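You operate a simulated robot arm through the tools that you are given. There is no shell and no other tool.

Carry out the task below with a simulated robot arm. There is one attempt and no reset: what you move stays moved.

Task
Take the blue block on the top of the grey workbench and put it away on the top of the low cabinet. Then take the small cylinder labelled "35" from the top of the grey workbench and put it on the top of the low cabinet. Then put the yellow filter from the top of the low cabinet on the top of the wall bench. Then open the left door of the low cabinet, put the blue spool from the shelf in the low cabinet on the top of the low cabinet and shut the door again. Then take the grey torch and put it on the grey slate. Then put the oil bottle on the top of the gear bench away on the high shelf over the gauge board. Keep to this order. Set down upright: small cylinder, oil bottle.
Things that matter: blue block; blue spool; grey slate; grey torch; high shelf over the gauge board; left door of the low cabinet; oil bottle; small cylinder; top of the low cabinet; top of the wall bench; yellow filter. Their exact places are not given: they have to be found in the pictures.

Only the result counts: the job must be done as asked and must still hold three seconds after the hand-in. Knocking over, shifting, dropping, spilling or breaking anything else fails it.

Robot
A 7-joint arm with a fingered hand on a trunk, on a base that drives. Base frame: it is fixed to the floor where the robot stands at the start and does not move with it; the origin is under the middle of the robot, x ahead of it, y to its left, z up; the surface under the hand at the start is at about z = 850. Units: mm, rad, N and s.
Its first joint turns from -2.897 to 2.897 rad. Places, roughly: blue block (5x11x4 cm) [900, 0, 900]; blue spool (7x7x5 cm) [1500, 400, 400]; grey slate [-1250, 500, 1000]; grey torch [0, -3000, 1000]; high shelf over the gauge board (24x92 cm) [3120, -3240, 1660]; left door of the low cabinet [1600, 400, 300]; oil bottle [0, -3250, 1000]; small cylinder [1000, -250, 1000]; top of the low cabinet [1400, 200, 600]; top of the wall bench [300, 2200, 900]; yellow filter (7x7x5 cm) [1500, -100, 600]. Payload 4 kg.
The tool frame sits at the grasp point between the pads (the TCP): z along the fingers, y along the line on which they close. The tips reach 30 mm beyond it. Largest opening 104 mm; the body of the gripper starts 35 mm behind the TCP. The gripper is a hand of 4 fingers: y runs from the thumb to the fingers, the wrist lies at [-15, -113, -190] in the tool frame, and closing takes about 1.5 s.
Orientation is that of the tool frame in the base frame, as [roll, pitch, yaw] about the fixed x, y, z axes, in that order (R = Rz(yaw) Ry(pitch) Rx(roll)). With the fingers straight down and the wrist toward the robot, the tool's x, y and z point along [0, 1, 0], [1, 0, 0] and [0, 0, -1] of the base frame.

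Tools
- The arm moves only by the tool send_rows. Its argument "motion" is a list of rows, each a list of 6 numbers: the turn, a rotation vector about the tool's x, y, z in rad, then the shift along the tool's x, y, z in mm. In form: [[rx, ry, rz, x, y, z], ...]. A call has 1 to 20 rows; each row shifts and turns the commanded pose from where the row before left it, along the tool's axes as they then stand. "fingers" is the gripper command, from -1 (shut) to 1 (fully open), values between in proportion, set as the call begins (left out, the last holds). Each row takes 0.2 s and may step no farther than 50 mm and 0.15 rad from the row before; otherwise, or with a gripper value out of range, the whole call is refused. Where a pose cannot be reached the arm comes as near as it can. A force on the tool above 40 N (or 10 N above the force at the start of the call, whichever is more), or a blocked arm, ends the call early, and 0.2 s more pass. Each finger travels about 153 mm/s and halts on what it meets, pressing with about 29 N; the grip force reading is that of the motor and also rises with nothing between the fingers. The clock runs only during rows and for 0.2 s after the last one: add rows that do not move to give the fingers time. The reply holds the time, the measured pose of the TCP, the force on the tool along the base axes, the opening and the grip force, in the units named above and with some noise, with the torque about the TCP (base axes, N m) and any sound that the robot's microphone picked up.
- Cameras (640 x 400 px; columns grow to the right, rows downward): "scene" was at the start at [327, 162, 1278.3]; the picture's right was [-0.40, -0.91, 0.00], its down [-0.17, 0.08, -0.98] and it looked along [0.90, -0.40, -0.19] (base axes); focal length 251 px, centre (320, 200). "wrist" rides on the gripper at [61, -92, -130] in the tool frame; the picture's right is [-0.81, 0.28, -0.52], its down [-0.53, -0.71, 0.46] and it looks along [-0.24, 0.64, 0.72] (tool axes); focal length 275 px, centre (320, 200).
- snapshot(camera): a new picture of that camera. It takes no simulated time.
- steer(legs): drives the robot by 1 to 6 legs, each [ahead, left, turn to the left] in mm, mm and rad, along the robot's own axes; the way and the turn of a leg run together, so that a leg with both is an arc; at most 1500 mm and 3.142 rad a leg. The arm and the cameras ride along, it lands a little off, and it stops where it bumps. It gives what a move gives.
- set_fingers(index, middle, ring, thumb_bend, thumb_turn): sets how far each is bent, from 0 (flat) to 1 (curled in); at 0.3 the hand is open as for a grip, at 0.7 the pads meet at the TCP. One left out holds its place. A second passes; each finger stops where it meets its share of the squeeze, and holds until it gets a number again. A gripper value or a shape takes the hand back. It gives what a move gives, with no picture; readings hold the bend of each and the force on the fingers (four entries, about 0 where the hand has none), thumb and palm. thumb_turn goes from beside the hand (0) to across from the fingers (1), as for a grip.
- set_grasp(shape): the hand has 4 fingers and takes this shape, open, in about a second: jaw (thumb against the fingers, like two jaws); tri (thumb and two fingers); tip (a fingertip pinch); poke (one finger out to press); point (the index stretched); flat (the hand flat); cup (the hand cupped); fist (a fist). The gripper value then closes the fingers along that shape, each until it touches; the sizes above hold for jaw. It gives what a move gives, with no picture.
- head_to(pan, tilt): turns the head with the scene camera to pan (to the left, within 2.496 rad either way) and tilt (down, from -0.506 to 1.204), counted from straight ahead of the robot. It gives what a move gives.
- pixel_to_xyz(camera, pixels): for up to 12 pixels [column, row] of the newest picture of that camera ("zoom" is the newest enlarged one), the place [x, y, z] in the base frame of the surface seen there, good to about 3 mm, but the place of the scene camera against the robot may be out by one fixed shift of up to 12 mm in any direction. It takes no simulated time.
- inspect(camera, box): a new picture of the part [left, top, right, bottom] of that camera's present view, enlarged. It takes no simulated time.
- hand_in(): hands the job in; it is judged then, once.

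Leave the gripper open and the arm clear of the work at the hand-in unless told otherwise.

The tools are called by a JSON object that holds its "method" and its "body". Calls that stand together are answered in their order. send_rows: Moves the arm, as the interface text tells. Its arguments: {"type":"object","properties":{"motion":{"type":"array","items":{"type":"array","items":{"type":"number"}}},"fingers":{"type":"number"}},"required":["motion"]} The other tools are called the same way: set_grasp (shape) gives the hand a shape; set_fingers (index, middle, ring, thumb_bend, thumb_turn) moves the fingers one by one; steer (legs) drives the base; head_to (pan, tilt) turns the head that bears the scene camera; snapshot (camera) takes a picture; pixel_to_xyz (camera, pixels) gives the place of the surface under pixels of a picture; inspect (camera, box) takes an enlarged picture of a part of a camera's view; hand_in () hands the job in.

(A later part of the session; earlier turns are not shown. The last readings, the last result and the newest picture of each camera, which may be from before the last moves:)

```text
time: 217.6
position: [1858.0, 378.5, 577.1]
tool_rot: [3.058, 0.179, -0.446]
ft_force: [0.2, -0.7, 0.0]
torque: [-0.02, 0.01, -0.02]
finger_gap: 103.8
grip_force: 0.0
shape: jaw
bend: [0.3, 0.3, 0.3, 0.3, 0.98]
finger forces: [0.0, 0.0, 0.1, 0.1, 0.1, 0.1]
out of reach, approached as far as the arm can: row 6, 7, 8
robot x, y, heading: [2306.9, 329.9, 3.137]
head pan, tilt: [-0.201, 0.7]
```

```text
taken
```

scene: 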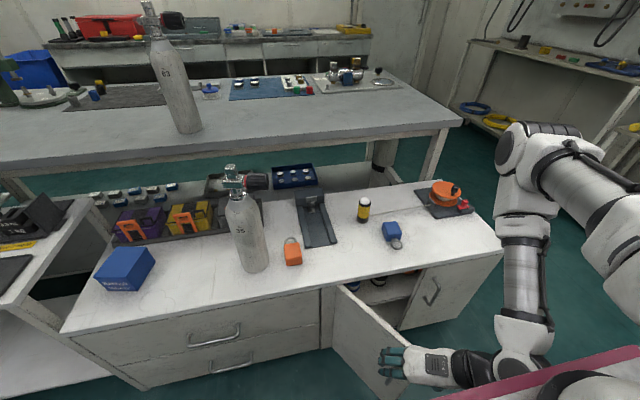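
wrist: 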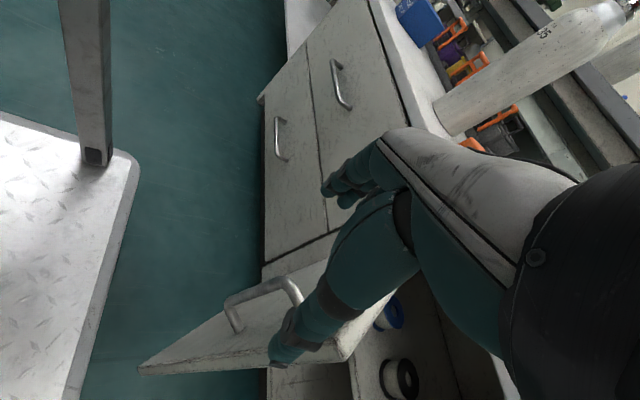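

The blue spool is visible inside at (390,315) in the wrist picture. I enlarge and measure.

{"method": "inspect", "body": {"camera": "wrist", "box": [340, 270, 480, 400]}}

{"method": "pixel_to_xyz", "body": {"camera": "zoom", "pixels": [[220, 180], [260, 200], [250, 140], [200, 220], [120, 280], [290, 340], [340, 270], [300, 150], [60, 330], [270, 290]]}}

{"method": "inspect", "body": {"camera": "scene", "box": [320, 260, 450, 340]}}

```text
3.08 times, centred on (410, 335) of wrist
```

zoom: 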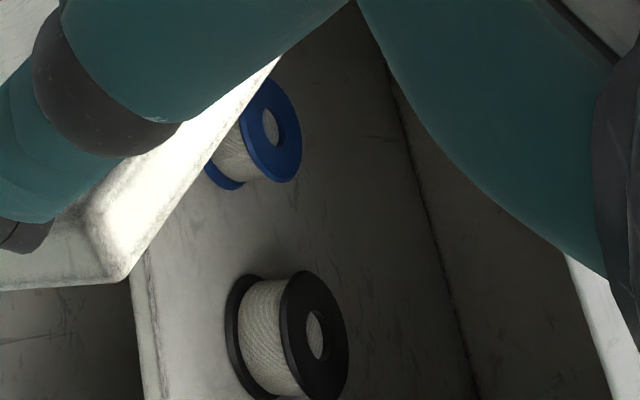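

```text
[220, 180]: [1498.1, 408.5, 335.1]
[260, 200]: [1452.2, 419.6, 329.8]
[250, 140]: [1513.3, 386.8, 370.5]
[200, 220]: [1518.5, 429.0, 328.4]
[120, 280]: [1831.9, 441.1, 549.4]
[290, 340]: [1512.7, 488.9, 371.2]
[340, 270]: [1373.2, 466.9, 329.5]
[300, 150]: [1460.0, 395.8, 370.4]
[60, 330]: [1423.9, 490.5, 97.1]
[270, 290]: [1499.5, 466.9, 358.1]
```

```text
4.92 times, centred on (385, 300) of scene
```

zoom: 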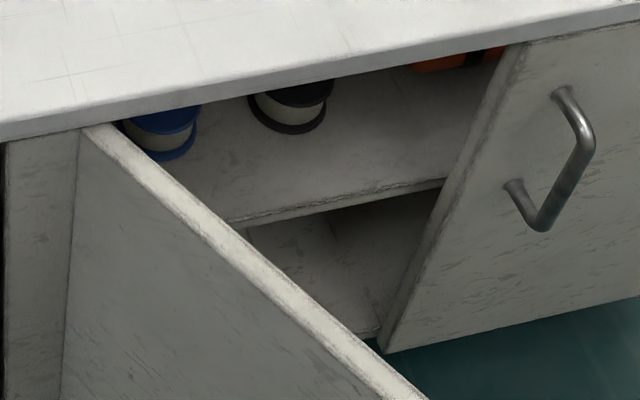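

Spool: vertical axis, Ø≈70, top z≈376, shelf z≈328, centre ≈[1487,390]; a black spool stands beside it (y≈485). First I must open the door fully. I check where the command stands.

{"method": "send_rows", "body": {"motion": [[0, 0, 0, 0, 0, 0]], "fingers": 1}}

```text
time: 218.0
position: [1857.5, 379.0, 576.9]
tool_rot: [3.057, 0.18, -0.446]
ft_force: [-0.1, -0.2, -0.4]
torque: [0.0, -0.01, 0.01]
finger_gap: 103.9
grip_force: 0.1
shape: jaw
bend: [0.3, 0.3, 0.3, 0.3, 0.98]
finger forces: [0.0, 0.0, 0.0, 0.1, 0.0, 0.0]
robot x, y, heading: [2309.4, 330.0, 3.133]
head pan, tilt: [-0.201, 0.7]
```

I back the robot 120 mm so that the hand clears the door, then lift while extending.

{"method": "steer", "body": {"legs": [[-120, 0, 0]]}}

{"method": "head_to", "body": {"pan": -0.25, "tilt": 0.75}}

{"method": "snapshot", "body": {"camera": "scene"}}

{"method": "pixel_to_xyz", "body": {"camera": "scene", "pixels": [[380, 350], [385, 330], [350, 295], [335, 285], [365, 310], [400, 335], [330, 280]]}}

```text
time: 219.3
position: [1979.5, 379.1, 577.3]
tool_rot: [3.058, 0.18, -0.448]
ft_force: [-0.2, -0.3, -0.1]
torque: [-0.01, -0.01, 0.01]
finger_gap: 104.2
grip_force: 0.1
shape: jaw
bend: [0.3, 0.3, 0.3, 0.3, 0.98]
finger forces: [0.1, 0.1, 0.0, 0.1, 0.0, 0.1]
robot x, y, heading: [2431.8, 329.1, 3.138]
head pan, tilt: [-0.201, 0.7]
```

```text
time: 219.9
position: [1980.2, 377.8, 576.5]
tool_rot: [3.056, 0.178, -0.448]
ft_force: [-0.5, -0.7, -0.5]
torque: [0.0, -0.02, 0.0]
finger_gap: 104.0
grip_force: 0.1
shape: jaw
bend: [0.3, 0.3, 0.3, 0.3, 0.98]
finger forces: [0.0, 0.1, 0.1, 0.0, 0.1, 0.0]
robot x, y, heading: [2434.0, 330.6, 3.135]
head pan, tilt: [-0.25, 0.75]
```

```text
taken
```

scene: 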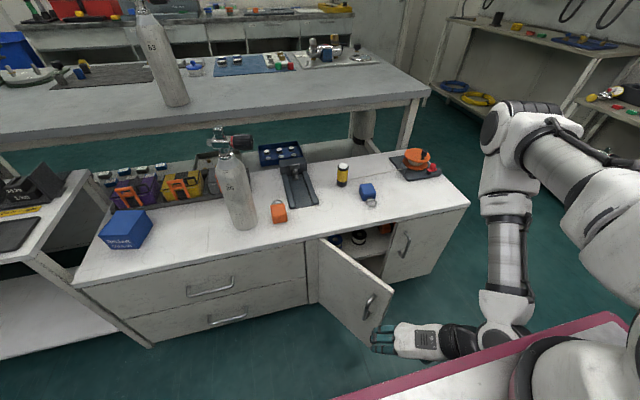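

```text
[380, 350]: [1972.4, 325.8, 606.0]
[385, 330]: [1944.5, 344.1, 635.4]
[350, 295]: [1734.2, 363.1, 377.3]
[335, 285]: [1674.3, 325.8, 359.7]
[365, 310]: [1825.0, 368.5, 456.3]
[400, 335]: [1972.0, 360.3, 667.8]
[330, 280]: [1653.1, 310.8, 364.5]
```

I straighten the hand's heading, go around the door's free edge, and come down inside the opening.

{"method": "send_rows", "body": {"motion": [[0, 0, -0.145, 0, 0, 0], [0, 0, -0.145, 0, 0, 0], [0, 0, -0.145, 0, 0, 0], [0, 0, 0, -22.6, -35, -10.7], [0, 0, 0, -22.6, -35, -10.7], [0, 0, 0, -22.6, -35, -10.7], [0, 0, 0, -22.6, -35, -10.7]], "fingers": 1}}

{"method": "send_rows", "body": {"motion": [[0, 0, 0, -34.3, 7.5, 7], [0, 0, 0, -34.3, 7.5, 7], [0, 0, 0, -34.3, 7.5, 7], [0, 0, 0, -34.3, 7.5, 7]], "fingers": -1}}

{"method": "snapshot", "body": {"camera": "scene"}}

{"method": "snapshot", "body": {"camera": "wrist"}}

```text
time: 221.5
position: [1901.3, 519.2, 636.5]
tool_rot: [-3.141, 0.198, -0.002]
ft_force: [-0.4, -0.1, -0.7]
torque: [-0.02, 0.0, -0.01]
finger_gap: 103.9
grip_force: 0.1
shape: jaw
bend: [0.3, 0.3, 0.3, 0.3, 0.98]
finger forces: [0.0, 0.0, 0.1, 0.0, 0.1, 0.1]
robot x, y, heading: [2429.5, 329.6, 3.136]
head pan, tilt: [-0.25, 0.75]
```

```text
time: 222.5
position: [1758.4, 488.4, 635.6]
tool_rot: [3.141, 0.197, -0.006]
ft_force: [-1.1, 0.4, -0.2]
torque: [-0.01, 0.02, 0.01]
finger_gap: 0.0
grip_force: 28.8
shape: jaw
bend: [0.7, 0.7, 0.7, 0.46, 1.0]
finger forces: [0.0, 0.0, 0.0, 0.0, 0.1, 0.0]
robot x, y, heading: [2431.0, 328.7, 3.133]
head pan, tilt: [-0.25, 0.75]
```

```text
taken
```

scene: 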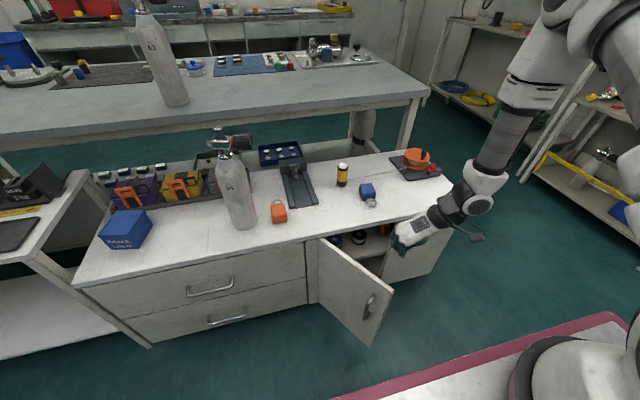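

```text
taken
```

wrist: 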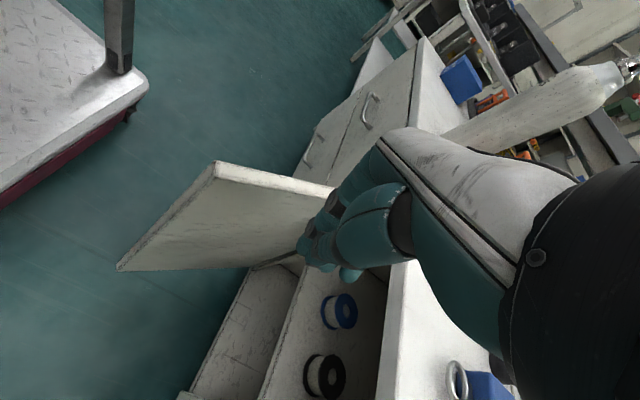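

I have a clear view inside. I lower the closed hand to z≈460 behind the door and push it open along its arc.

{"method": "send_rows", "body": {"motion": [[0, 0, 0, 7, 0, 34.3], [0, 0, 0, 7, 0, 34.3], [0, 0, 0, 7, 0, 34.3], [0, 0, 0, 7, 0, 34.3], [0, 0, 0, 7, 0, 34.3], [0, 0, 0, 8, 24, -1.6], [0, 0, 0, 8, 24, -1.6], [0, 0, 0, 13, 20, -2.6], [0, 0, 0, 13, 20, -2.6], [0, 0, 0, 13, 20, -2.6], [0, 0, 0, 6, 20, -1.2], [0, 0, 0, 6, 20, -1.2], [0, 0, 0, 5, 20, -1]], "fingers": -1}}

{"method": "snapshot", "body": {"camera": "scene"}}

{"method": "snapshot", "body": {"camera": "wrist"}}

```text
time: 225.3
position: [1833.1, 321.3, 461.8]
tool_rot: [3.141, 0.2, -0.005]
ft_force: [-0.4, -0.5, -0.4]
torque: [0.03, -0.01, -0.01]
finger_gap: 0.3
grip_force: 28.5
shape: jaw
bend: [0.7, 0.7, 0.7, 0.46, 1.0]
finger forces: [0.0, 0.0, 0.1, 0.0, 0.0, 0.1]
robot x, y, heading: [2431.5, 325.0, 3.13]
head pan, tilt: [-0.25, 0.75]
```

```text
taken
```

scene: 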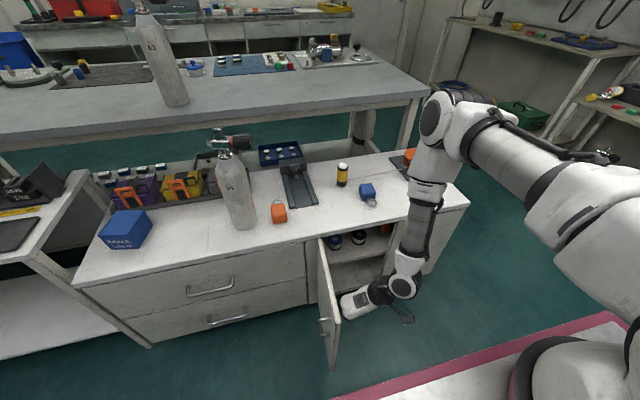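

```text
taken
```

wrist: 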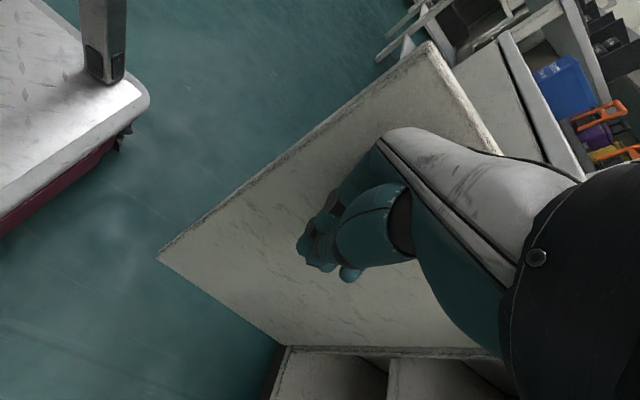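

The door is about 90° open. I push further to ~115°.

{"method": "send_rows", "body": {"motion": [[0, 0, 0, 0, 20, 0], [0, 0, 0, 0, 20, 0], [0, 0, 0, -1, 20, 0], [0, 0, 0, -3, 20, 0.6], [0, 0, 0, -5, 20, 1], [0, 0, 0, -6, 20, 1], [0, 0, 0, -6, 20, 1]], "fingers": -1}}

{"method": "snapshot", "body": {"camera": "scene"}}

```text
time: 226.1
position: [1832.4, 271.3, 458.8]
tool_rot: [-3.13, 0.192, -0.008]
ft_force: [1.2, 6.1, 1.1]
torque: [-0.39, 0.12, -0.01]
finger_gap: 0.0
grip_force: 29.2
shape: jaw
bend: [0.7, 0.7, 0.7, 0.46, 1.0]
finger forces: [0.0, 3.0, 3.6, 0.0, 0.1, 0.0]
robot x, y, heading: [2430.0, 330.8, 3.133]
head pan, tilt: [-0.25, 0.75]
stopped in row 4: the force on the tool passed its limit at 65 N (the readings are from after the stop); the commanded pose is now the measured one
```

```text
taken
```

scene: 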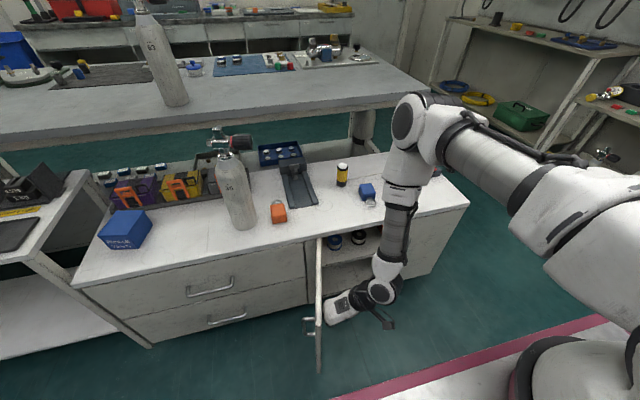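

The door is at its stop (~95°). Now I test the hand tilt needed for reaching into the cabinet, in free space in front of the opening.

{"method": "send_rows", "body": {"motion": [[0, 0, 0, 2, -35, 0], [0, 0, 0, 4, -35, 0], [0, 0, 0, 4, -35, 0], [0, 0, 0, 4, -35, 0], [0, 0, 0, 4, -35, 0], [0, -0.1, 0, 0, 0, 0], [0, -0.1, 0, 0, 0, 0], [0, -0.1, 0, 0, 0, 0], [0, -0.1, 0, 0, 0, 0], [0, -0.1, 0, 0, 0, 0], [0, -0.1, 0, 0, 0, 0]], "fingers": 1}}

{"method": "snapshot", "body": {"camera": "scene"}}

{"method": "snapshot", "body": {"camera": "wrist"}}

```text
time: 228.5
position: [1852.0, 446.3, 459.0]
tool_rot: [-3.127, 0.796, 0.002]
ft_force: [-0.4, 0.5, -0.7]
torque: [0.01, 0.01, 0.03]
finger_gap: 103.8
grip_force: 0.0
shape: jaw
bend: [0.3, 0.3, 0.3, 0.3, 0.98]
finger forces: [0.0, 0.0, 0.0, 0.0, 0.0, 0.0]
robot x, y, heading: [2433.9, 329.3, 3.131]
head pan, tilt: [-0.25, 0.75]
```

```text
taken
```

scene: 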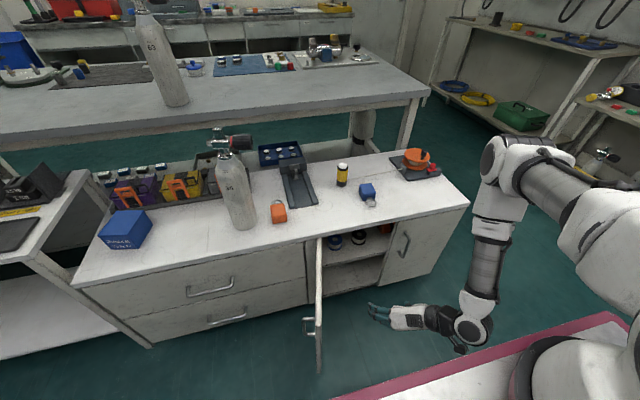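

```text
taken
```

wrist: 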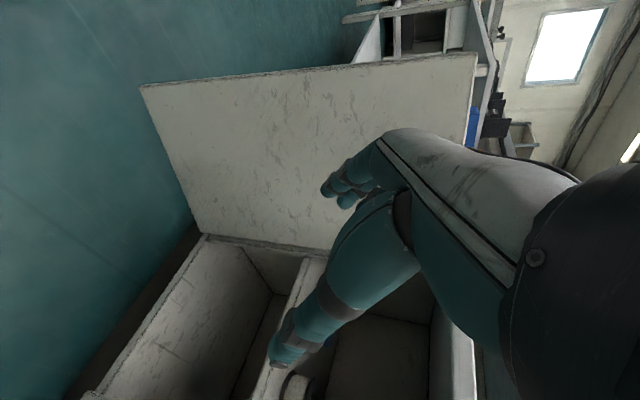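

Tilt 0.8 works here. I test up to 1.2 rad and then lower to z≈375.

{"method": "send_rows", "body": {"motion": [[0, -0.1, 0, 0, 0, 0], [0, -0.1, 0, 0, 0, 0], [0, -0.1, 0, 0, 0, 0], [0, -0.1, 0, 0, 0, 0]], "fingers": 1}}

```text
time: 229.5
position: [1852.8, 445.1, 458.1]
tool_rot: [-3.111, 1.196, 0.02]
ft_force: [0.3, -0.4, -0.2]
torque: [0.01, 0.0, 0.01]
finger_gap: 103.6
grip_force: 0.1
shape: jaw
bend: [0.3, 0.3, 0.3, 0.3, 0.98]
finger forces: [0.1, 0.0, 0.1, 0.0, 0.0, 0.0]
robot x, y, heading: [2434.3, 327.5, 3.133]
head pan, tilt: [-0.25, 0.75]
```

Works. Now down to z≈370.

{"method": "send_rows", "body": {"motion": [[0, 0, 0, 28, 0, 10.9], [0, 0, 0, 28, 0, 10.9], [0, 0, 0, 28, 0, 10.9]], "fingers": 1}}

{"method": "snapshot", "body": {"camera": "wrist"}}

{"method": "head_to", "body": {"pan": -0.1, "tilt": 0.75}}

{"method": "snapshot", "body": {"camera": "scene"}}

```text
time: 230.3
position: [1846.9, 449.7, 382.3]
tool_rot: [-3.114, 1.193, 0.019]
ft_force: [0.2, -0.3, -0.2]
torque: [0.0, 0.02, 0.02]
finger_gap: 103.7
grip_force: 0.0
shape: jaw
bend: [0.3, 0.3, 0.3, 0.3, 0.98]
finger forces: [0.0, 0.0, 0.0, 0.0, 0.1, 0.0]
out of reach, approached as far as the arm can: row 3
robot x, y, heading: [2427.2, 328.8, 3.131]
head pan, tilt: [-0.25, 0.75]
```

```text
taken
```

wrist: 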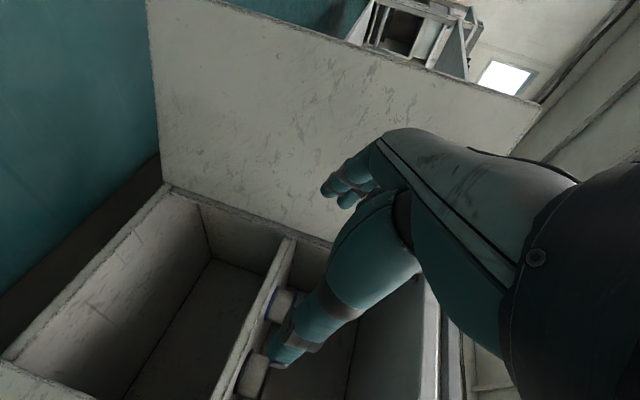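

```text
time: 231.0
position: [1848.4, 450.3, 382.1]
tool_rot: [-3.113, 1.194, 0.017]
ft_force: [0.6, -0.1, -1.0]
torque: [-0.02, -0.03, 0.01]
finger_gap: 103.8
grip_force: 0.0
shape: jaw
bend: [0.3, 0.3, 0.3, 0.3, 0.98]
finger forces: [0.0, 0.0, 0.0, 0.0, 0.0, 0.0]
robot x, y, heading: [2430.1, 330.5, 3.131]
head pan, tilt: [-0.099, 0.75]
```

```text
taken
```

scene: 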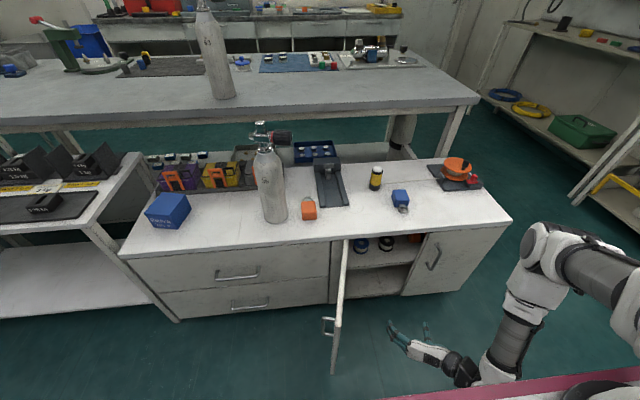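

The arm can reach in with a strong tilt if its base is close. I'll bring the robot's right side to the cabinet: first raise the hand, then move clear and turn.

{"method": "send_rows", "body": {"motion": [[0, 0, 0, -41, 0, -16], [0, 0, 0, -41, 0, -16], [0, 0, 0, -41, 0, -16], [0, 0, 0, -41, 0, -16], [0, 0, 0, -41, 0, -16], [0, 0, 0, -41, 0, -16]], "fingers": 1}}

{"method": "steer", "body": {"legs": [[0, -430, 0], [50, 0, 0]]}}

{"method": "snapshot", "body": {"camera": "scene"}}

```text
time: 232.4
position: [1845.9, 446.5, 649.5]
tool_rot: [-3.114, 1.194, 0.015]
ft_force: [0.6, -0.3, -0.5]
torque: [0.0, 0.03, -0.01]
finger_gap: 103.9
grip_force: 0.1
shape: jaw
bend: [0.3, 0.3, 0.3, 0.3, 0.98]
finger forces: [0.0, 0.0, 0.0, 0.0, 0.0, 0.0]
robot x, y, heading: [2431.7, 329.2, 3.13]
head pan, tilt: [-0.099, 0.75]
```

```text
time: 235.6
position: [1799.5, 878.0, 649.4]
tool_rot: [-3.114, 1.195, 0.017]
ft_force: [0.4, -0.2, 0.1]
torque: [0.02, -0.01, 0.01]
finger_gap: 103.7
grip_force: 0.0
shape: jaw
bend: [0.3, 0.3, 0.3, 0.3, 0.98]
finger forces: [0.1, 0.0, 0.0, 0.0, 0.0, 0.1]
robot x, y, heading: [2385.1, 759.2, 3.135]
head pan, tilt: [-0.099, 0.75]
```

```text
taken
```

scene: 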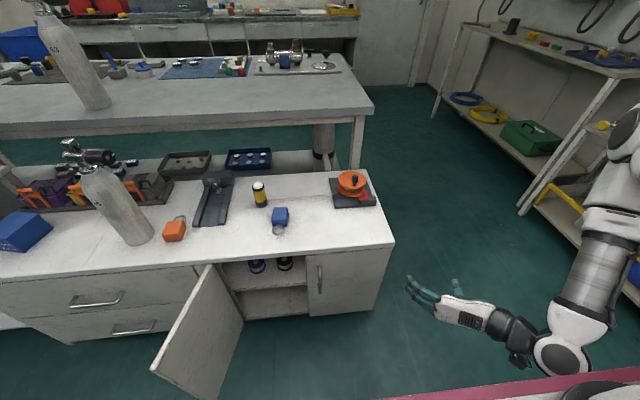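

I enlarge the open cabinet for spool positions, then turn.

{"method": "inspect", "body": {"camera": "scene", "box": [200, 230, 330, 330]}}

{"method": "pixel_to_xyz", "body": {"camera": "zoom", "pixels": [[275, 170], [255, 165], [305, 165], [280, 190], [280, 205], [415, 165], [390, 160], [440, 160], [415, 195], [350, 270], [100, 290], [30, 180]]}}

{"method": "steer", "body": {"legs": [[0, 0, 1.571]]}}

```text
4.00 times, centred on (265, 280) of scene
```

zoom: 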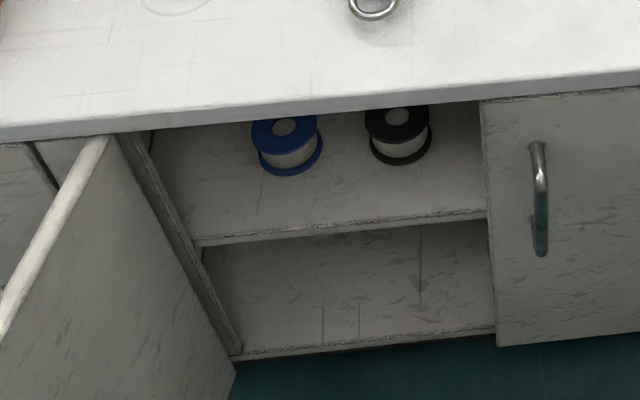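

```text
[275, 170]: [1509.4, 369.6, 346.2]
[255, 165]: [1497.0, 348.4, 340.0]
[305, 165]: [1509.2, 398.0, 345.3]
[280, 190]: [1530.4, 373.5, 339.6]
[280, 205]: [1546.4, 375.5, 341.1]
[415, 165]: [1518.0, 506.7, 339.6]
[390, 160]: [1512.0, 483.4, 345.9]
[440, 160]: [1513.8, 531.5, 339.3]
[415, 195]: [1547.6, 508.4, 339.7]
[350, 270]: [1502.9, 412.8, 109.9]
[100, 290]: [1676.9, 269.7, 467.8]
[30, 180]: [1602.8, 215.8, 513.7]
```

```text
time: 239.8
position: [2271.8, 174.7, 648.3]
tool_rot: [-3.11, 1.193, 1.598]
ft_force: [0.4, -1.1, 0.7]
torque: [0.01, 0.01, 0.02]
finger_gap: 103.9
grip_force: 0.1
shape: jaw
bend: [0.3, 0.3, 0.3, 0.3, 0.98]
finger forces: [0.1, 0.1, 0.0, 0.0, 0.1, 0.0]
robot x, y, heading: [2386.0, 759.7, -1.575]
head pan, tilt: [-0.099, 0.75]
```

Now heading −π/2. I swing the arm to the robot's right (toward the cabinet), keeping the hand's tilt.

{"method": "send_rows", "body": {"motion": [[0.1302, 0, 0.0517, 1.17, -45.1, -2.94], [0.1302, 0, 0.0517, 1.17, -45.1, -2.94], [0.1302, 0, 0.0517, 1.17, -45.1, -2.94], [0.1302, 0, 0.0517, 1.17, -45.1, -2.94], [0.1302, 0, 0.0517, 1.17, -45.1, -2.94], [0.1302, 0, 0.0517, 1.17, -45.1, -2.94], [0.1302, 0, 0.0517, 1.17, -45.1, -2.94], [0.1302, 0, 0.0517, 1.17, -45.1, -2.94], [0.1302, 0, 0.0517, 1.17, -45.1, -2.94], [0.1302, 0, 0.0517, 1.17, -45.1, -2.94], [0.1302, 0, 0.0517, 1.17, -45.1, -2.94]], "fingers": 1}}

{"method": "head_to", "body": {"pan": -1.4, "tilt": 0.7}}

{"method": "snapshot", "body": {"camera": "scene"}}

{"method": "snapshot", "body": {"camera": "wrist"}}

```text
time: 242.2
position: [1939.7, 474.2, 655.0]
tool_rot: [3.103, 1.218, 0.007]
ft_force: [-0.3, 0.7, 0.4]
torque: [-0.01, 0.02, 0.03]
finger_gap: 104.1
grip_force: 0.1
shape: jaw
bend: [0.3, 0.3, 0.3, 0.3, 0.98]
finger forces: [0.1, 0.1, 0.1, 0.1, 0.0, 0.1]
robot x, y, heading: [2382.8, 756.8, -1.573]
head pan, tilt: [-0.099, 0.75]
```

```text
time: 243.7
position: [1939.7, 473.3, 653.5]
tool_rot: [3.088, 1.22, -0.007]
ft_force: [0.1, 0.5, -0.6]
torque: [0.0, 0.0, -0.03]
finger_gap: 104.1
grip_force: 0.0
shape: jaw
bend: [0.3, 0.3, 0.3, 0.3, 0.98]
finger forces: [0.0, 0.0, 0.0, 0.0, 0.0, 0.1]
robot x, y, heading: [2384.6, 760.4, -1.569]
head pan, tilt: [-1.4, 0.7]
```

```text
taken
```

scene: 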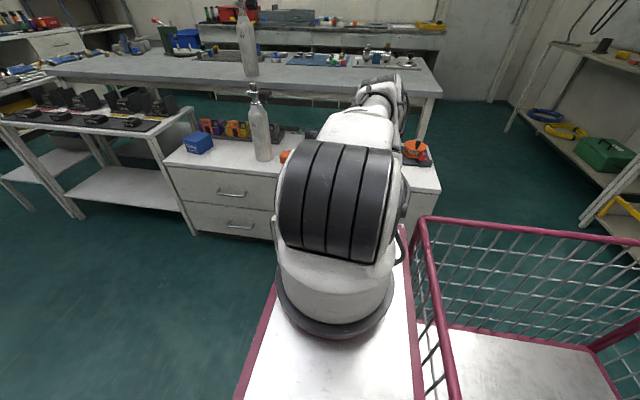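

```text
taken
```

wrist: 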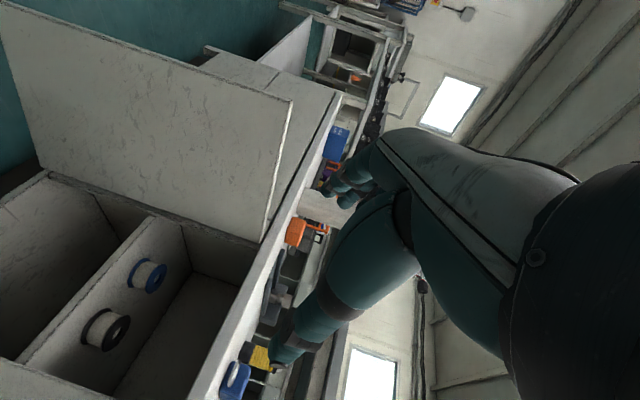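

The wrist camera looks straight into the cabinet. I measure the spools.

{"method": "inspect", "body": {"camera": "wrist", "box": [60, 230, 220, 370]}}

{"method": "pixel_to_xyz", "body": {"camera": "zoom", "pixels": [[345, 180], [290, 185], [395, 190], [360, 140], [325, 230], [380, 140], [300, 215], [405, 160], [370, 220], [180, 400], [240, 330], [300, 120]]}}

```text
2.86 times, centred on (140, 300) of wrist
```

zoom: 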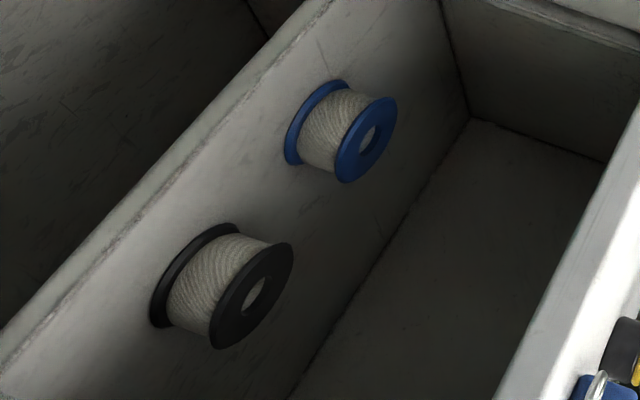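

```text
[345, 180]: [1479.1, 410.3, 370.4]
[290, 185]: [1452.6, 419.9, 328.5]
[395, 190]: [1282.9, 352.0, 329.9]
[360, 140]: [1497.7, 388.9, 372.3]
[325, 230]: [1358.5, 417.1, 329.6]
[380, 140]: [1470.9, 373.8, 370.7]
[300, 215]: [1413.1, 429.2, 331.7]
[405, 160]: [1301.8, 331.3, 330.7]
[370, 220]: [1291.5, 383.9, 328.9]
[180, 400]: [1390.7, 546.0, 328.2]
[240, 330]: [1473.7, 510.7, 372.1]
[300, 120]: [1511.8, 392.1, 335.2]
```

{"method": "pixel_to_xyz", "body": {"camera": "zoom", "pixels": [[384, 101], [346, 178], [341, 152], [393, 118], [360, 112], [375, 165], [358, 140], [277, 248], [215, 340], [258, 290], [225, 290], [350, 100]]}}

```text
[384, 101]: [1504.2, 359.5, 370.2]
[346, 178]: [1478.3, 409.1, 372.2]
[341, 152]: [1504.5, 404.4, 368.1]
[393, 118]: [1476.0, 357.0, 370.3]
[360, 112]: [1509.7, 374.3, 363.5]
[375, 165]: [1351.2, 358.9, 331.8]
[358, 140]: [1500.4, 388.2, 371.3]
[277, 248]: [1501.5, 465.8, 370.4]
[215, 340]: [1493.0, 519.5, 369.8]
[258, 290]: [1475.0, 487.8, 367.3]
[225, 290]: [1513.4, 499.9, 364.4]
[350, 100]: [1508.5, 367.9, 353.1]
```

Blue spool centre ≈[1490,383], top z 371, shelf 329; black spool at y≈493. I'll bring the base to a stand-off, set the hand pose, then drive it in. First the drive.

{"method": "steer", "body": {"legs": [[18, -199, 0]]}}

{"method": "send_rows", "body": {"motion": [[0, 0.11, 0, 0, 0, 0], [0, 0.11, 0, 0, 0, 0], [0, 0, 0, 0, 0, 0]], "fingers": 1}}

```text
time: 245.3
position: [1741.3, 454.9, 652.8]
tool_rot: [3.092, 1.219, -0.008]
ft_force: [-0.3, -0.5, -0.5]
torque: [-0.01, 0.02, -0.03]
finger_gap: 103.9
grip_force: 0.0
shape: jaw
bend: [0.3, 0.3, 0.3, 0.3, 0.98]
finger forces: [0.1, 0.0, 0.0, 0.0, 0.0, 0.0]
robot x, y, heading: [2186.1, 744.5, -1.57]
head pan, tilt: [-1.4, 0.7]
```

```text
time: 246.1
position: [1742.3, 458.5, 655.6]
tool_rot: [3.105, 1.0, 0.008]
ft_force: [-0.4, 0.2, 0.1]
torque: [0.02, -0.03, 0.01]
finger_gap: 103.9
grip_force: 0.1
shape: jaw
bend: [0.3, 0.3, 0.3, 0.3, 0.98]
finger forces: [0.1, 0.0, 0.0, 0.1, 0.0, 0.0]
robot x, y, heading: [2187.7, 743.7, -1.574]
head pan, tilt: [-1.4, 0.7]
```

I correct a small roll and lower the hand to z≈371 in front of the opening.

{"method": "send_rows", "body": {"motion": [[0.036, 0, 0, 31.9, 10.7, 25.6], [0, 0, 0, 31.9, 10.7, 25.6], [0, 0, 0, 31.9, 10.7, 25.6], [0, 0, 0, 31.9, 10.7, 25.6], [0, 0, 0, 31.9, 10.7, 25.6], [0, 0, 0, 31.9, 10.7, 25.6], [0, 0, 0, 31.9, 10.7, 25.6]], "fingers": 1}}

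{"method": "snapshot", "body": {"camera": "wrist"}}

{"method": "head_to", "body": {"pan": -1.8, "tilt": 0.8}}

{"method": "snapshot", "body": {"camera": "scene"}}

```text
time: 247.7
position: [1713.0, 381.5, 371.0]
tool_rot: [3.138, 1.004, 0.008]
ft_force: [0.3, -0.5, 0.2]
torque: [-0.02, 0.02, 0.01]
finger_gap: 103.9
grip_force: 0.1
shape: jaw
bend: [0.3, 0.3, 0.3, 0.3, 0.98]
finger forces: [0.0, 0.0, 0.0, 0.1, 0.0, 0.0]
robot x, y, heading: [2184.6, 744.3, -1.572]
head pan, tilt: [-1.4, 0.7]
```

```text
taken
```

wrist: 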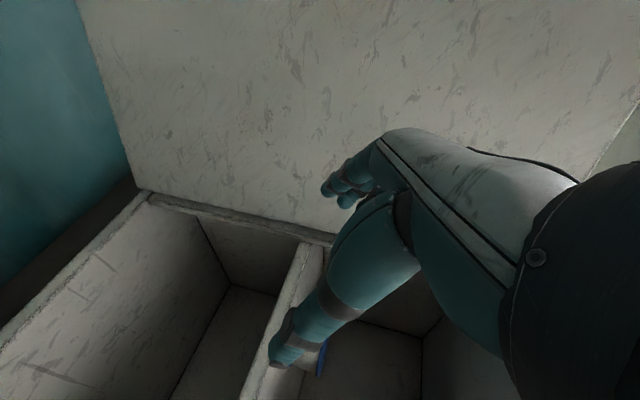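

```text
time: 248.6
position: [1714.0, 382.4, 371.6]
tool_rot: [3.139, 1.005, 0.008]
ft_force: [-0.2, -0.2, 0.8]
torque: [0.0, 0.01, -0.02]
finger_gap: 104.0
grip_force: 0.2
shape: jaw
bend: [0.3, 0.3, 0.3, 0.3, 0.98]
finger forces: [0.0, 0.0, 0.1, 0.0, 0.1, 0.0]
robot x, y, heading: [2185.7, 741.5, -1.575]
head pan, tilt: [-1.799, 0.799]
```

```text
taken
```

scene: 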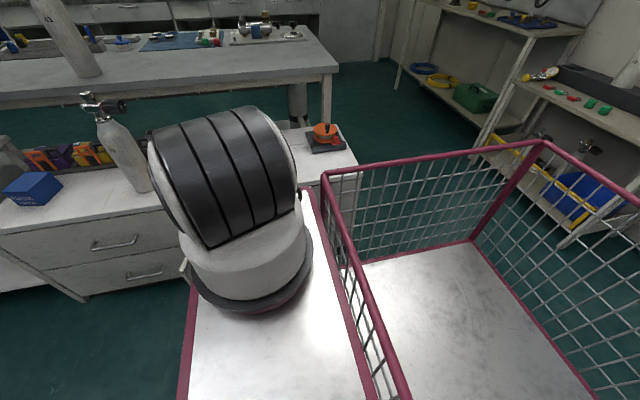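

I check where the elbow and forearm are before driving in.

{"method": "head_to", "body": {"pan": -1.5, "tilt": 0.4}}

{"method": "snapshot", "body": {"camera": "scene"}}

{"method": "pixel_to_xyz", "body": {"camera": "scene", "pixels": [[320, 200], [340, 150], [360, 180], [300, 220], [380, 220], [330, 250], [400, 200], [350, 120]]}}

```text
time: 249.4
position: [1713.5, 382.4, 372.3]
tool_rot: [3.139, 1.004, 0.011]
ft_force: [-0.2, 0.2, -0.7]
torque: [-0.01, 0.0, -0.01]
finger_gap: 104.1
grip_force: 0.0
shape: jaw
bend: [0.3, 0.3, 0.3, 0.3, 0.98]
finger forces: [0.0, 0.0, 0.0, 0.0, 0.0, 0.0]
robot x, y, heading: [2184.9, 744.7, -1.57]
head pan, tilt: [-1.499, 0.4]
```

```text
taken
```

scene: 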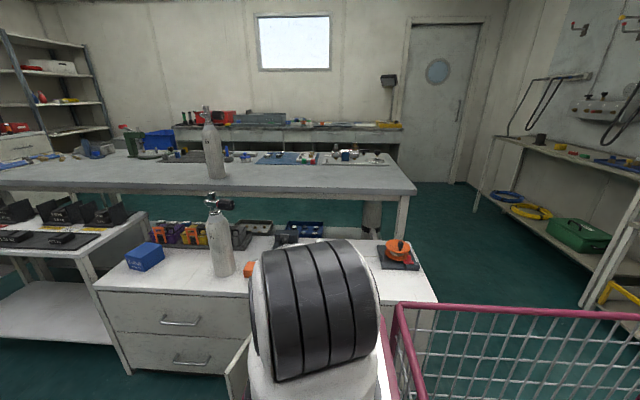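

```text
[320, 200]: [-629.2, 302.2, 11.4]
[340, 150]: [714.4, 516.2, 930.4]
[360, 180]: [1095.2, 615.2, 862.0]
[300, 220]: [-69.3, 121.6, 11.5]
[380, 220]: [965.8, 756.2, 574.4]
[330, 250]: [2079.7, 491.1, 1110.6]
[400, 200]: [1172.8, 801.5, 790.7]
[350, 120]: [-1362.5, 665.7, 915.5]
```

The forearm could touch the slab edge if I drive in with this bent elbow. A more stretched arm is better; I test extending the arm by 100 mm toward the opening.

{"method": "send_rows", "body": {"motion": [[0, 0, 0, -13.5, 0, 21], [0, 0, 0, -13.5, 0, 21], [0, 0, 0, -13.5, 0, 21], [0, 0, 0, -13.5, 0, 21]], "fingers": 1}}

{"method": "snapshot", "body": {"camera": "scene"}}

{"method": "snapshot", "body": {"camera": "wrist"}}

```text
time: 250.4
position: [1613.2, 380.3, 371.9]
tool_rot: [3.138, 1.002, 0.007]
ft_force: [0.0, 0.9, 0.2]
torque: [0.02, 0.01, 0.03]
finger_gap: 103.7
grip_force: 0.1
shape: jaw
bend: [0.3, 0.3, 0.3, 0.3, 0.98]
finger forces: [0.0, 0.0, 0.0, 0.0, 0.0, 0.0]
robot x, y, heading: [2184.7, 743.3, -1.569]
head pan, tilt: [-1.499, 0.4]
```

```text
taken
```

scene: 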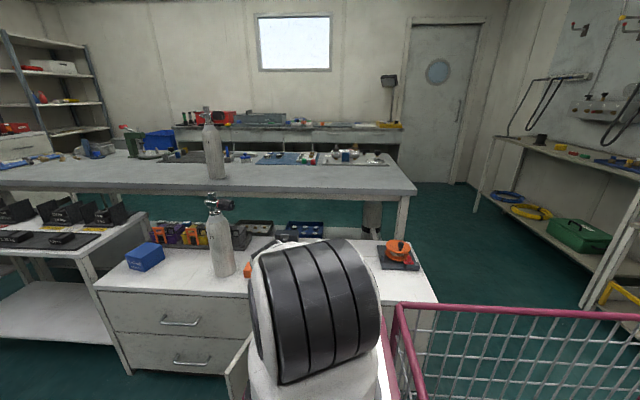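

```text
taken
```

wrist: 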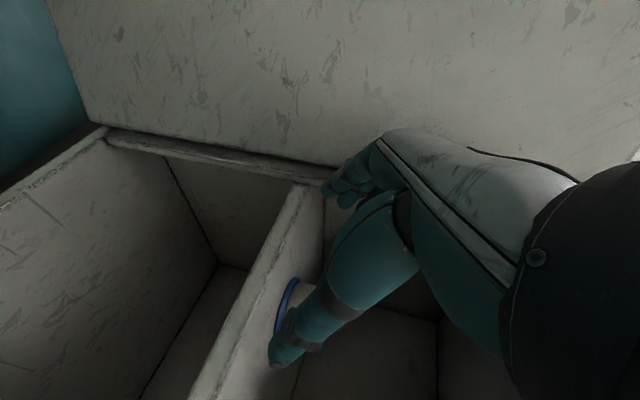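

Stretching works. I extend further into the cabinet, to x≈1545, in small steps.

{"method": "send_rows", "body": {"motion": [[0, 0, 0, -9.2, -1, 14.3], [0, 0, 0, -9.2, -1, 14.3], [0, 0, 0, -9.2, 0, 14.3], [0, 0, 0, -9.2, 0, 14.3]], "fingers": 1}}

{"method": "snapshot", "body": {"camera": "wrist"}}

```text
time: 251.4
position: [1543.4, 382.3, 372.0]
tool_rot: [3.139, 1.004, 0.008]
ft_force: [0.6, -0.2, -0.2]
torque: [0.01, 0.01, 0.02]
finger_gap: 103.9
grip_force: 0.1
shape: jaw
bend: [0.3, 0.3, 0.3, 0.3, 0.98]
finger forces: [0.0, 0.0, 0.1, 0.0, 0.0, 0.0]
robot x, y, heading: [2186.6, 739.7, -1.568]
head pan, tilt: [-1.499, 0.4]
```

```text
taken
```

wrist: 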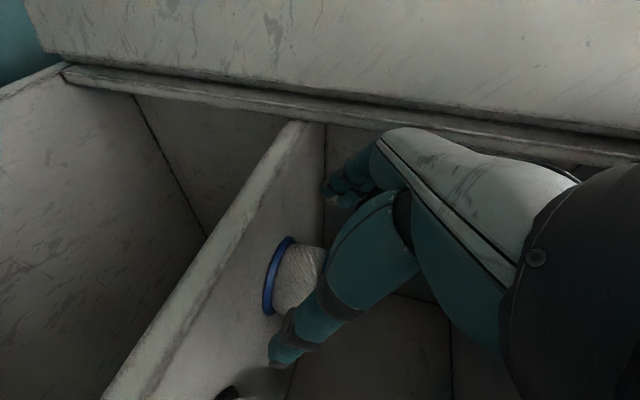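

The spool is between thumb and fingers ahead. I continue 48 mm.

{"method": "send_rows", "body": {"motion": [[0, 0, 0, -6.6, 0, 10.3], [0, 0, 0, -6.6, 0, 10.3], [0, 0, 0, -6.6, 0, 10.3], [0, 0, 0, -6.0, 0, 9.4]], "fingers": 1}}

{"method": "snapshot", "body": {"camera": "wrist"}}

```text
time: 252.4
position: [1495.7, 382.2, 372.6]
tool_rot: [3.139, 1.003, 0.009]
ft_force: [0.7, 0.4, 0.2]
torque: [0.01, 0.0, 0.04]
finger_gap: 103.8
grip_force: 0.1
shape: jaw
bend: [0.3, 0.3, 0.3, 0.3, 0.98]
finger forces: [0.0, 0.0, 0.0, 0.0, 0.1, 0.0]
robot x, y, heading: [2184.5, 739.3, -1.568]
head pan, tilt: [-1.499, 0.4]
```

```text
taken
```

wrist: 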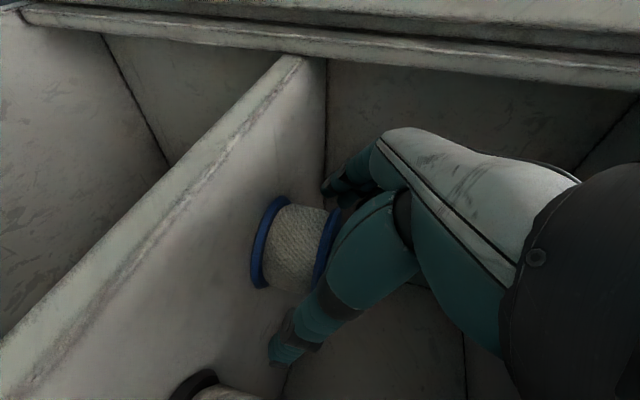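

In place with no contact. I close the hand on the spool.

{"method": "send_rows", "body": {"motion": [[0, 0, 0, 0, 0, 0], [0, 0, 0, 0, 0, 0], [0, 0, 0, 0, 0, 0], [0, 0, 0, 0, 0, 0], [0, 0, 0, 0, 0, 0], [0, 0, 0, 0, 0, 0], [0, 0, 0, 0, 0, 0], [0, 0, 0, 0, 0, 0]], "fingers": -1}}

{"method": "snapshot", "body": {"camera": "wrist"}}

```text
time: 254.2
position: [1497.0, 382.3, 372.2]
tool_rot: [3.138, 1.004, 0.008]
ft_force: [0.3, 0.6, -0.5]
torque: [0.01, -0.02, -0.02]
finger_gap: 55.0
grip_force: 29.2
shape: jaw
bend: [0.74, 0.44, 0.46, 0.69, 1.0]
finger forces: [15.6, 9.1, 0.1, 0.0, 24.8, 0.0]
robot x, y, heading: [2190.9, 743.8, -1.572]
head pan, tilt: [-1.499, 0.4]
```

```text
taken
```

wrist: 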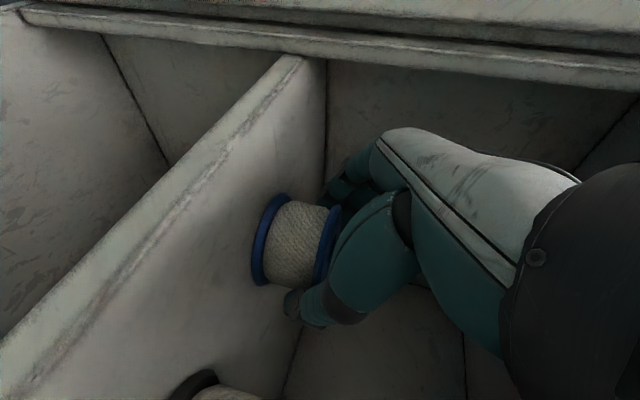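

Gripped. I lift 15 mm and withdraw toward me.

{"method": "send_rows", "body": {"motion": [[0, 0, 0, -4.2, 0, -2.7], [0, 0, 0, -8.4, 0, -5.4], [0, 0, 0, 5.4, 0, -8.4], [0, 0, 0, 10.8, 0, -16.8], [0, 0, 0, 13.5, 0, -21], [0, 0, 0, 13.5, 0, -21], [0, 0, 0, 13.5, 0, -21], [0, 0, 0, 13.5, 0, -21], [0, 0, 0, 13.5, 0, -21]], "fingers": -1}}

{"method": "snapshot", "body": {"camera": "wrist"}}

```text
time: 256.2
position: [1651.6, 383.5, 386.6]
tool_rot: [3.139, 1.004, 0.01]
ft_force: [-0.6, 0.3, -0.5]
torque: [0.02, 0.02, 0.04]
finger_gap: 54.7
grip_force: 28.8
shape: jaw
bend: [0.74, 0.44, 0.46, 0.69, 1.0]
finger forces: [15.8, 9.0, 0.0, 0.0, 24.8, 0.0]
robot x, y, heading: [2187.5, 742.4, -1.566]
head pan, tilt: [-1.499, 0.4]
```

```text
taken
```

wrist: 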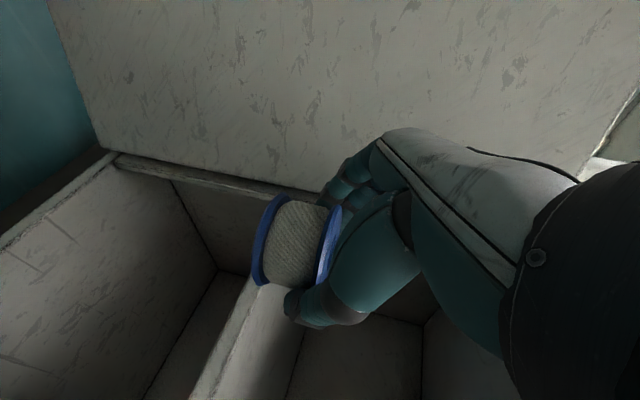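

The spool is out. I pull back a bit more, raise to z≈690 and bring it over the cabinet top.

{"method": "send_rows", "body": {"motion": [[0, 0, 0, 13.5, 0, -21], [0, 0, 0, 10.8, 0, -16.8], [0, 0, 0, -36, 0, -23.1], [0, 0, 0, -36, 0, -23.1], [0, 0, 0, -36, 0, -23.1], [0, 0, 0, -36, 0, -23.1], [0, 0, 0, -36, 0, -23.1], [0, 0, 0, -36, 0, -23.1], [0, 0, 0, -36, 0, -23.1]], "fingers": -1}}

{"method": "snapshot", "body": {"camera": "wrist"}}

{"method": "snapshot", "body": {"camera": "scene"}}

```text
time: 258.2
position: [1697.7, 383.5, 685.1]
tool_rot: [3.136, 1.004, 0.008]
ft_force: [-0.7, 1.0, -0.6]
torque: [-0.02, -0.02, -0.03]
finger_gap: 54.8
grip_force: 28.7
shape: jaw
bend: [0.74, 0.44, 0.46, 0.69, 1.0]
finger forces: [15.8, 9.0, 0.1, 0.0, 24.9, 0.0]
robot x, y, heading: [2186.1, 743.0, -1.571]
head pan, tilt: [-1.499, 0.4]
```

```text
taken
```

wrist: 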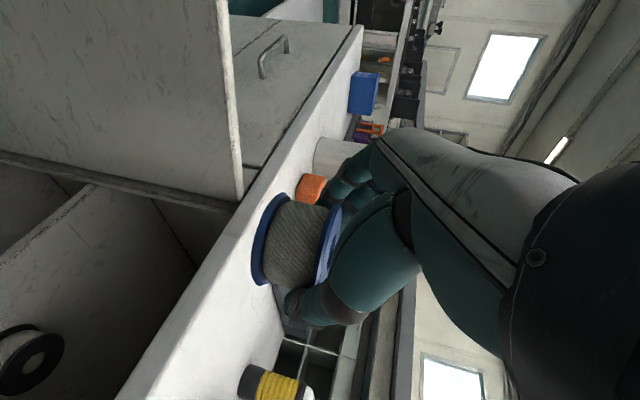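

```text
taken
```

scene: 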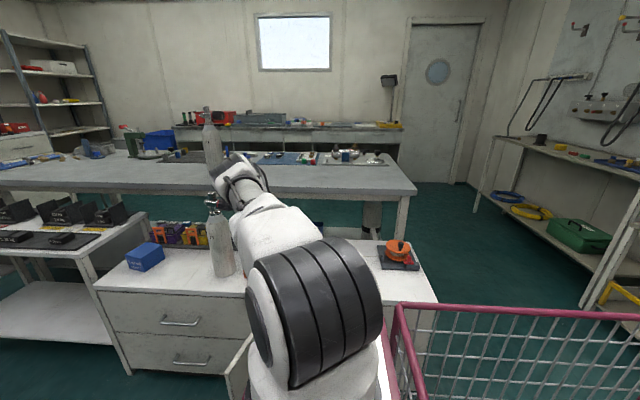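

The elbow shows at (240,180), near the tank in the picture. I check its real position.

{"method": "pixel_to_xyz", "body": {"camera": "scene", "pixels": [[235, 165], [228, 190], [245, 190], [262, 210], [225, 175], [215, 205], [240, 225]]}}

{"method": "inspect", "body": {"camera": "scene", "box": [190, 130, 310, 290]}}

```text
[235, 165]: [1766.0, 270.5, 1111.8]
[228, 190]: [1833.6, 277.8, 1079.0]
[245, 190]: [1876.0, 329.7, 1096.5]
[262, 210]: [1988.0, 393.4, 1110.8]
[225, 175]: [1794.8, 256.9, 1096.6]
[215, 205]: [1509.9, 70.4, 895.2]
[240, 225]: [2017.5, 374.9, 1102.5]
```

```text
2.50 times, centred on (250, 210) of scene
```

zoom: 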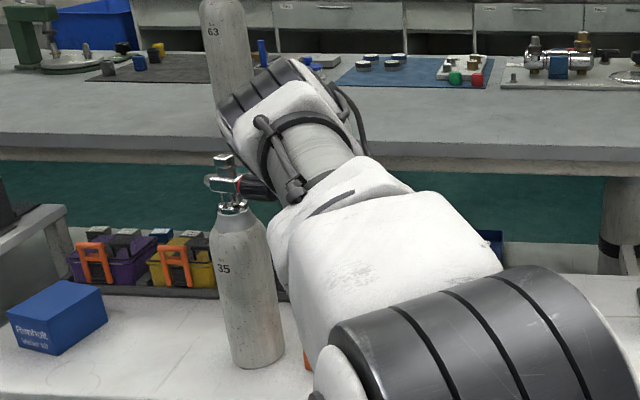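

The elbow is high (z≈1100) and well clear. I move the spool over [1525,360].

{"method": "send_rows", "body": {"motion": [[0, 0, 0, -23.4, 5.8, 36.4], [0, 0, 0, -23.4, 5.8, 36.4], [0, 0, 0, -23.4, 5.8, 36.4], [0, 0, 0, -23.4, 5.8, 36.4]], "fingers": -1}}

{"method": "snapshot", "body": {"camera": "wrist"}}

{"method": "snapshot", "body": {"camera": "scene"}}

```text
time: 259.2
position: [1524.9, 360.0, 685.9]
tool_rot: [3.136, 1.003, 0.007]
ft_force: [-0.2, 0.7, -1.3]
torque: [0.02, -0.01, 0.0]
finger_gap: 54.5
grip_force: 29.2
shape: jaw
bend: [0.74, 0.44, 0.46, 0.69, 1.0]
finger forces: [15.7, 8.9, 0.0, 0.1, 24.9, 0.0]
robot x, y, heading: [2186.4, 742.4, -1.572]
head pan, tilt: [-1.499, 0.4]
```

```text
taken
```

wrist: 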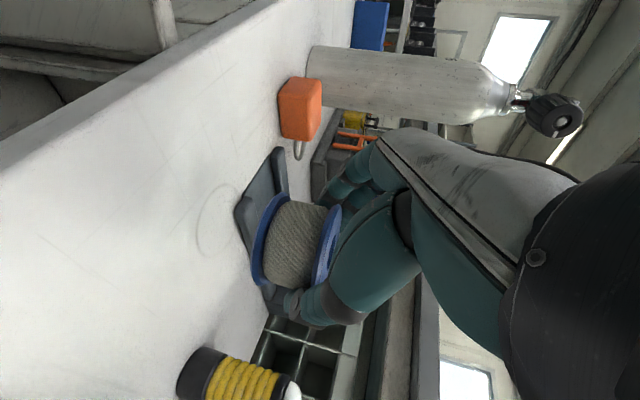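

```text
taken
```

scene: 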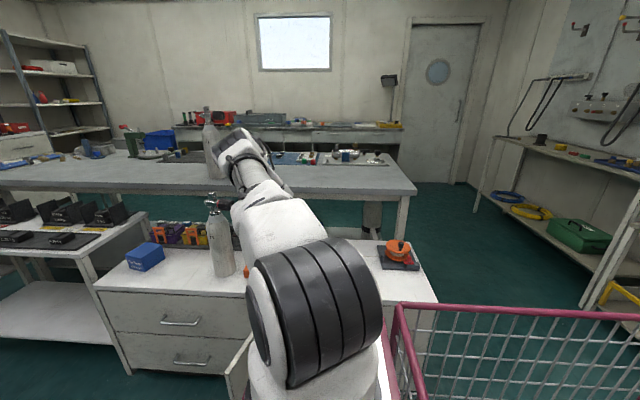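

I check the dark tray's position relative to the landing spot.

{"method": "pixel_to_xyz", "body": {"camera": "wrist", "pixels": [[245, 215], [278, 155], [200, 215], [150, 200], [220, 360], [300, 110], [262, 295], [240, 240]]}}

```text
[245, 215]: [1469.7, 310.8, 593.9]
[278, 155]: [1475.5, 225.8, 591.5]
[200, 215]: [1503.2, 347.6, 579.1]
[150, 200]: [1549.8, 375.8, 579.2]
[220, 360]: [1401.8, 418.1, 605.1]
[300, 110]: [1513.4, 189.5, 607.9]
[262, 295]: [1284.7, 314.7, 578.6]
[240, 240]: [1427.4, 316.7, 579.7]
```

Clear. I shift 12 mm and lower toward the surface (expected TCP z≈623).

{"method": "send_rows", "body": {"motion": [[0, 0, 0, 16.8, -6, 10.8], [0, 0, 0, 16.8, -6, 10.8], [0, 0, 0, 12.6, 0, 8.1], [0, 0, 0, 4.2, 0, 2.7]], "fingers": -1}}

{"method": "send_rows", "body": {"motion": [[0, 0, 0, 0.84, 0, 0.54], [0, 0, 0, 0.84, 0, 0.54], [0, 0, 0, 0, 0, 0]], "fingers": -1}}

```text
time: 260.2
position: [1523.0, 371.8, 626.5]
tool_rot: [3.137, 1.003, 0.007]
ft_force: [0.4, -0.3, -1.0]
torque: [0.02, 0.02, -0.01]
finger_gap: 54.6
grip_force: 29.1
shape: jaw
bend: [0.74, 0.44, 0.46, 0.69, 1.0]
finger forces: [15.7, 9.0, 0.0, 0.0, 24.8, 0.0]
robot x, y, heading: [2183.1, 746.8, -1.572]
head pan, tilt: [-1.499, 0.4]
```

```text
time: 261.0
position: [1524.4, 371.9, 624.7]
tool_rot: [-3.141, 1.005, 0.011]
ft_force: [0.0, 0.0, -1.5]
torque: [0.0, 0.0, 0.04]
finger_gap: 55.0
grip_force: 29.3
shape: jaw
bend: [0.74, 0.44, 0.46, 0.69, 1.0]
finger forces: [15.7, 9.0, 0.0, 0.0, 24.8, 0.0]
robot x, y, heading: [2185.6, 744.1, -1.567]
head pan, tilt: [-1.499, 0.4]
```

{"method": "send_rows", "body": {"motion": [[0, 0, 0, 0.84, 0, 0.54], [0, 0, 0, 0.84, 0, 0.54], [0, 0, 0, 0, 0, 0]], "fingers": -1}}

{"method": "snapshot", "body": {"camera": "wrist"}}

```text
time: 261.8
position: [1524.3, 371.4, 622.6]
tool_rot: [3.138, 1.003, 0.008]
ft_force: [1.3, -0.5, -0.8]
torque: [-0.01, -0.01, 0.0]
finger_gap: 54.9
grip_force: 28.9
shape: jaw
bend: [0.74, 0.44, 0.46, 0.69, 1.0]
finger forces: [15.7, 9.1, 0.1, 0.1, 24.8, 0.0]
robot x, y, heading: [2190.3, 740.2, -1.574]
head pan, tilt: [-1.499, 0.4]
```

```text
taken
```

wrist: 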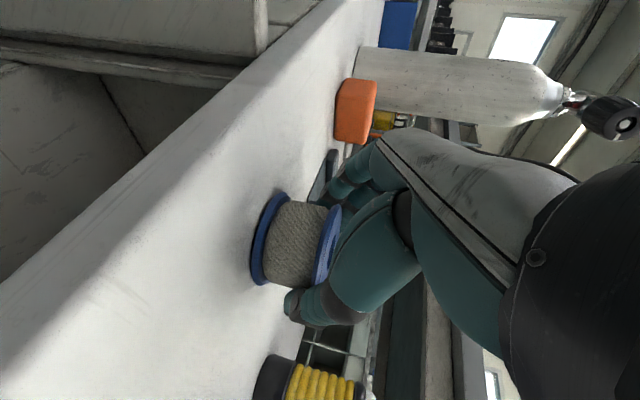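

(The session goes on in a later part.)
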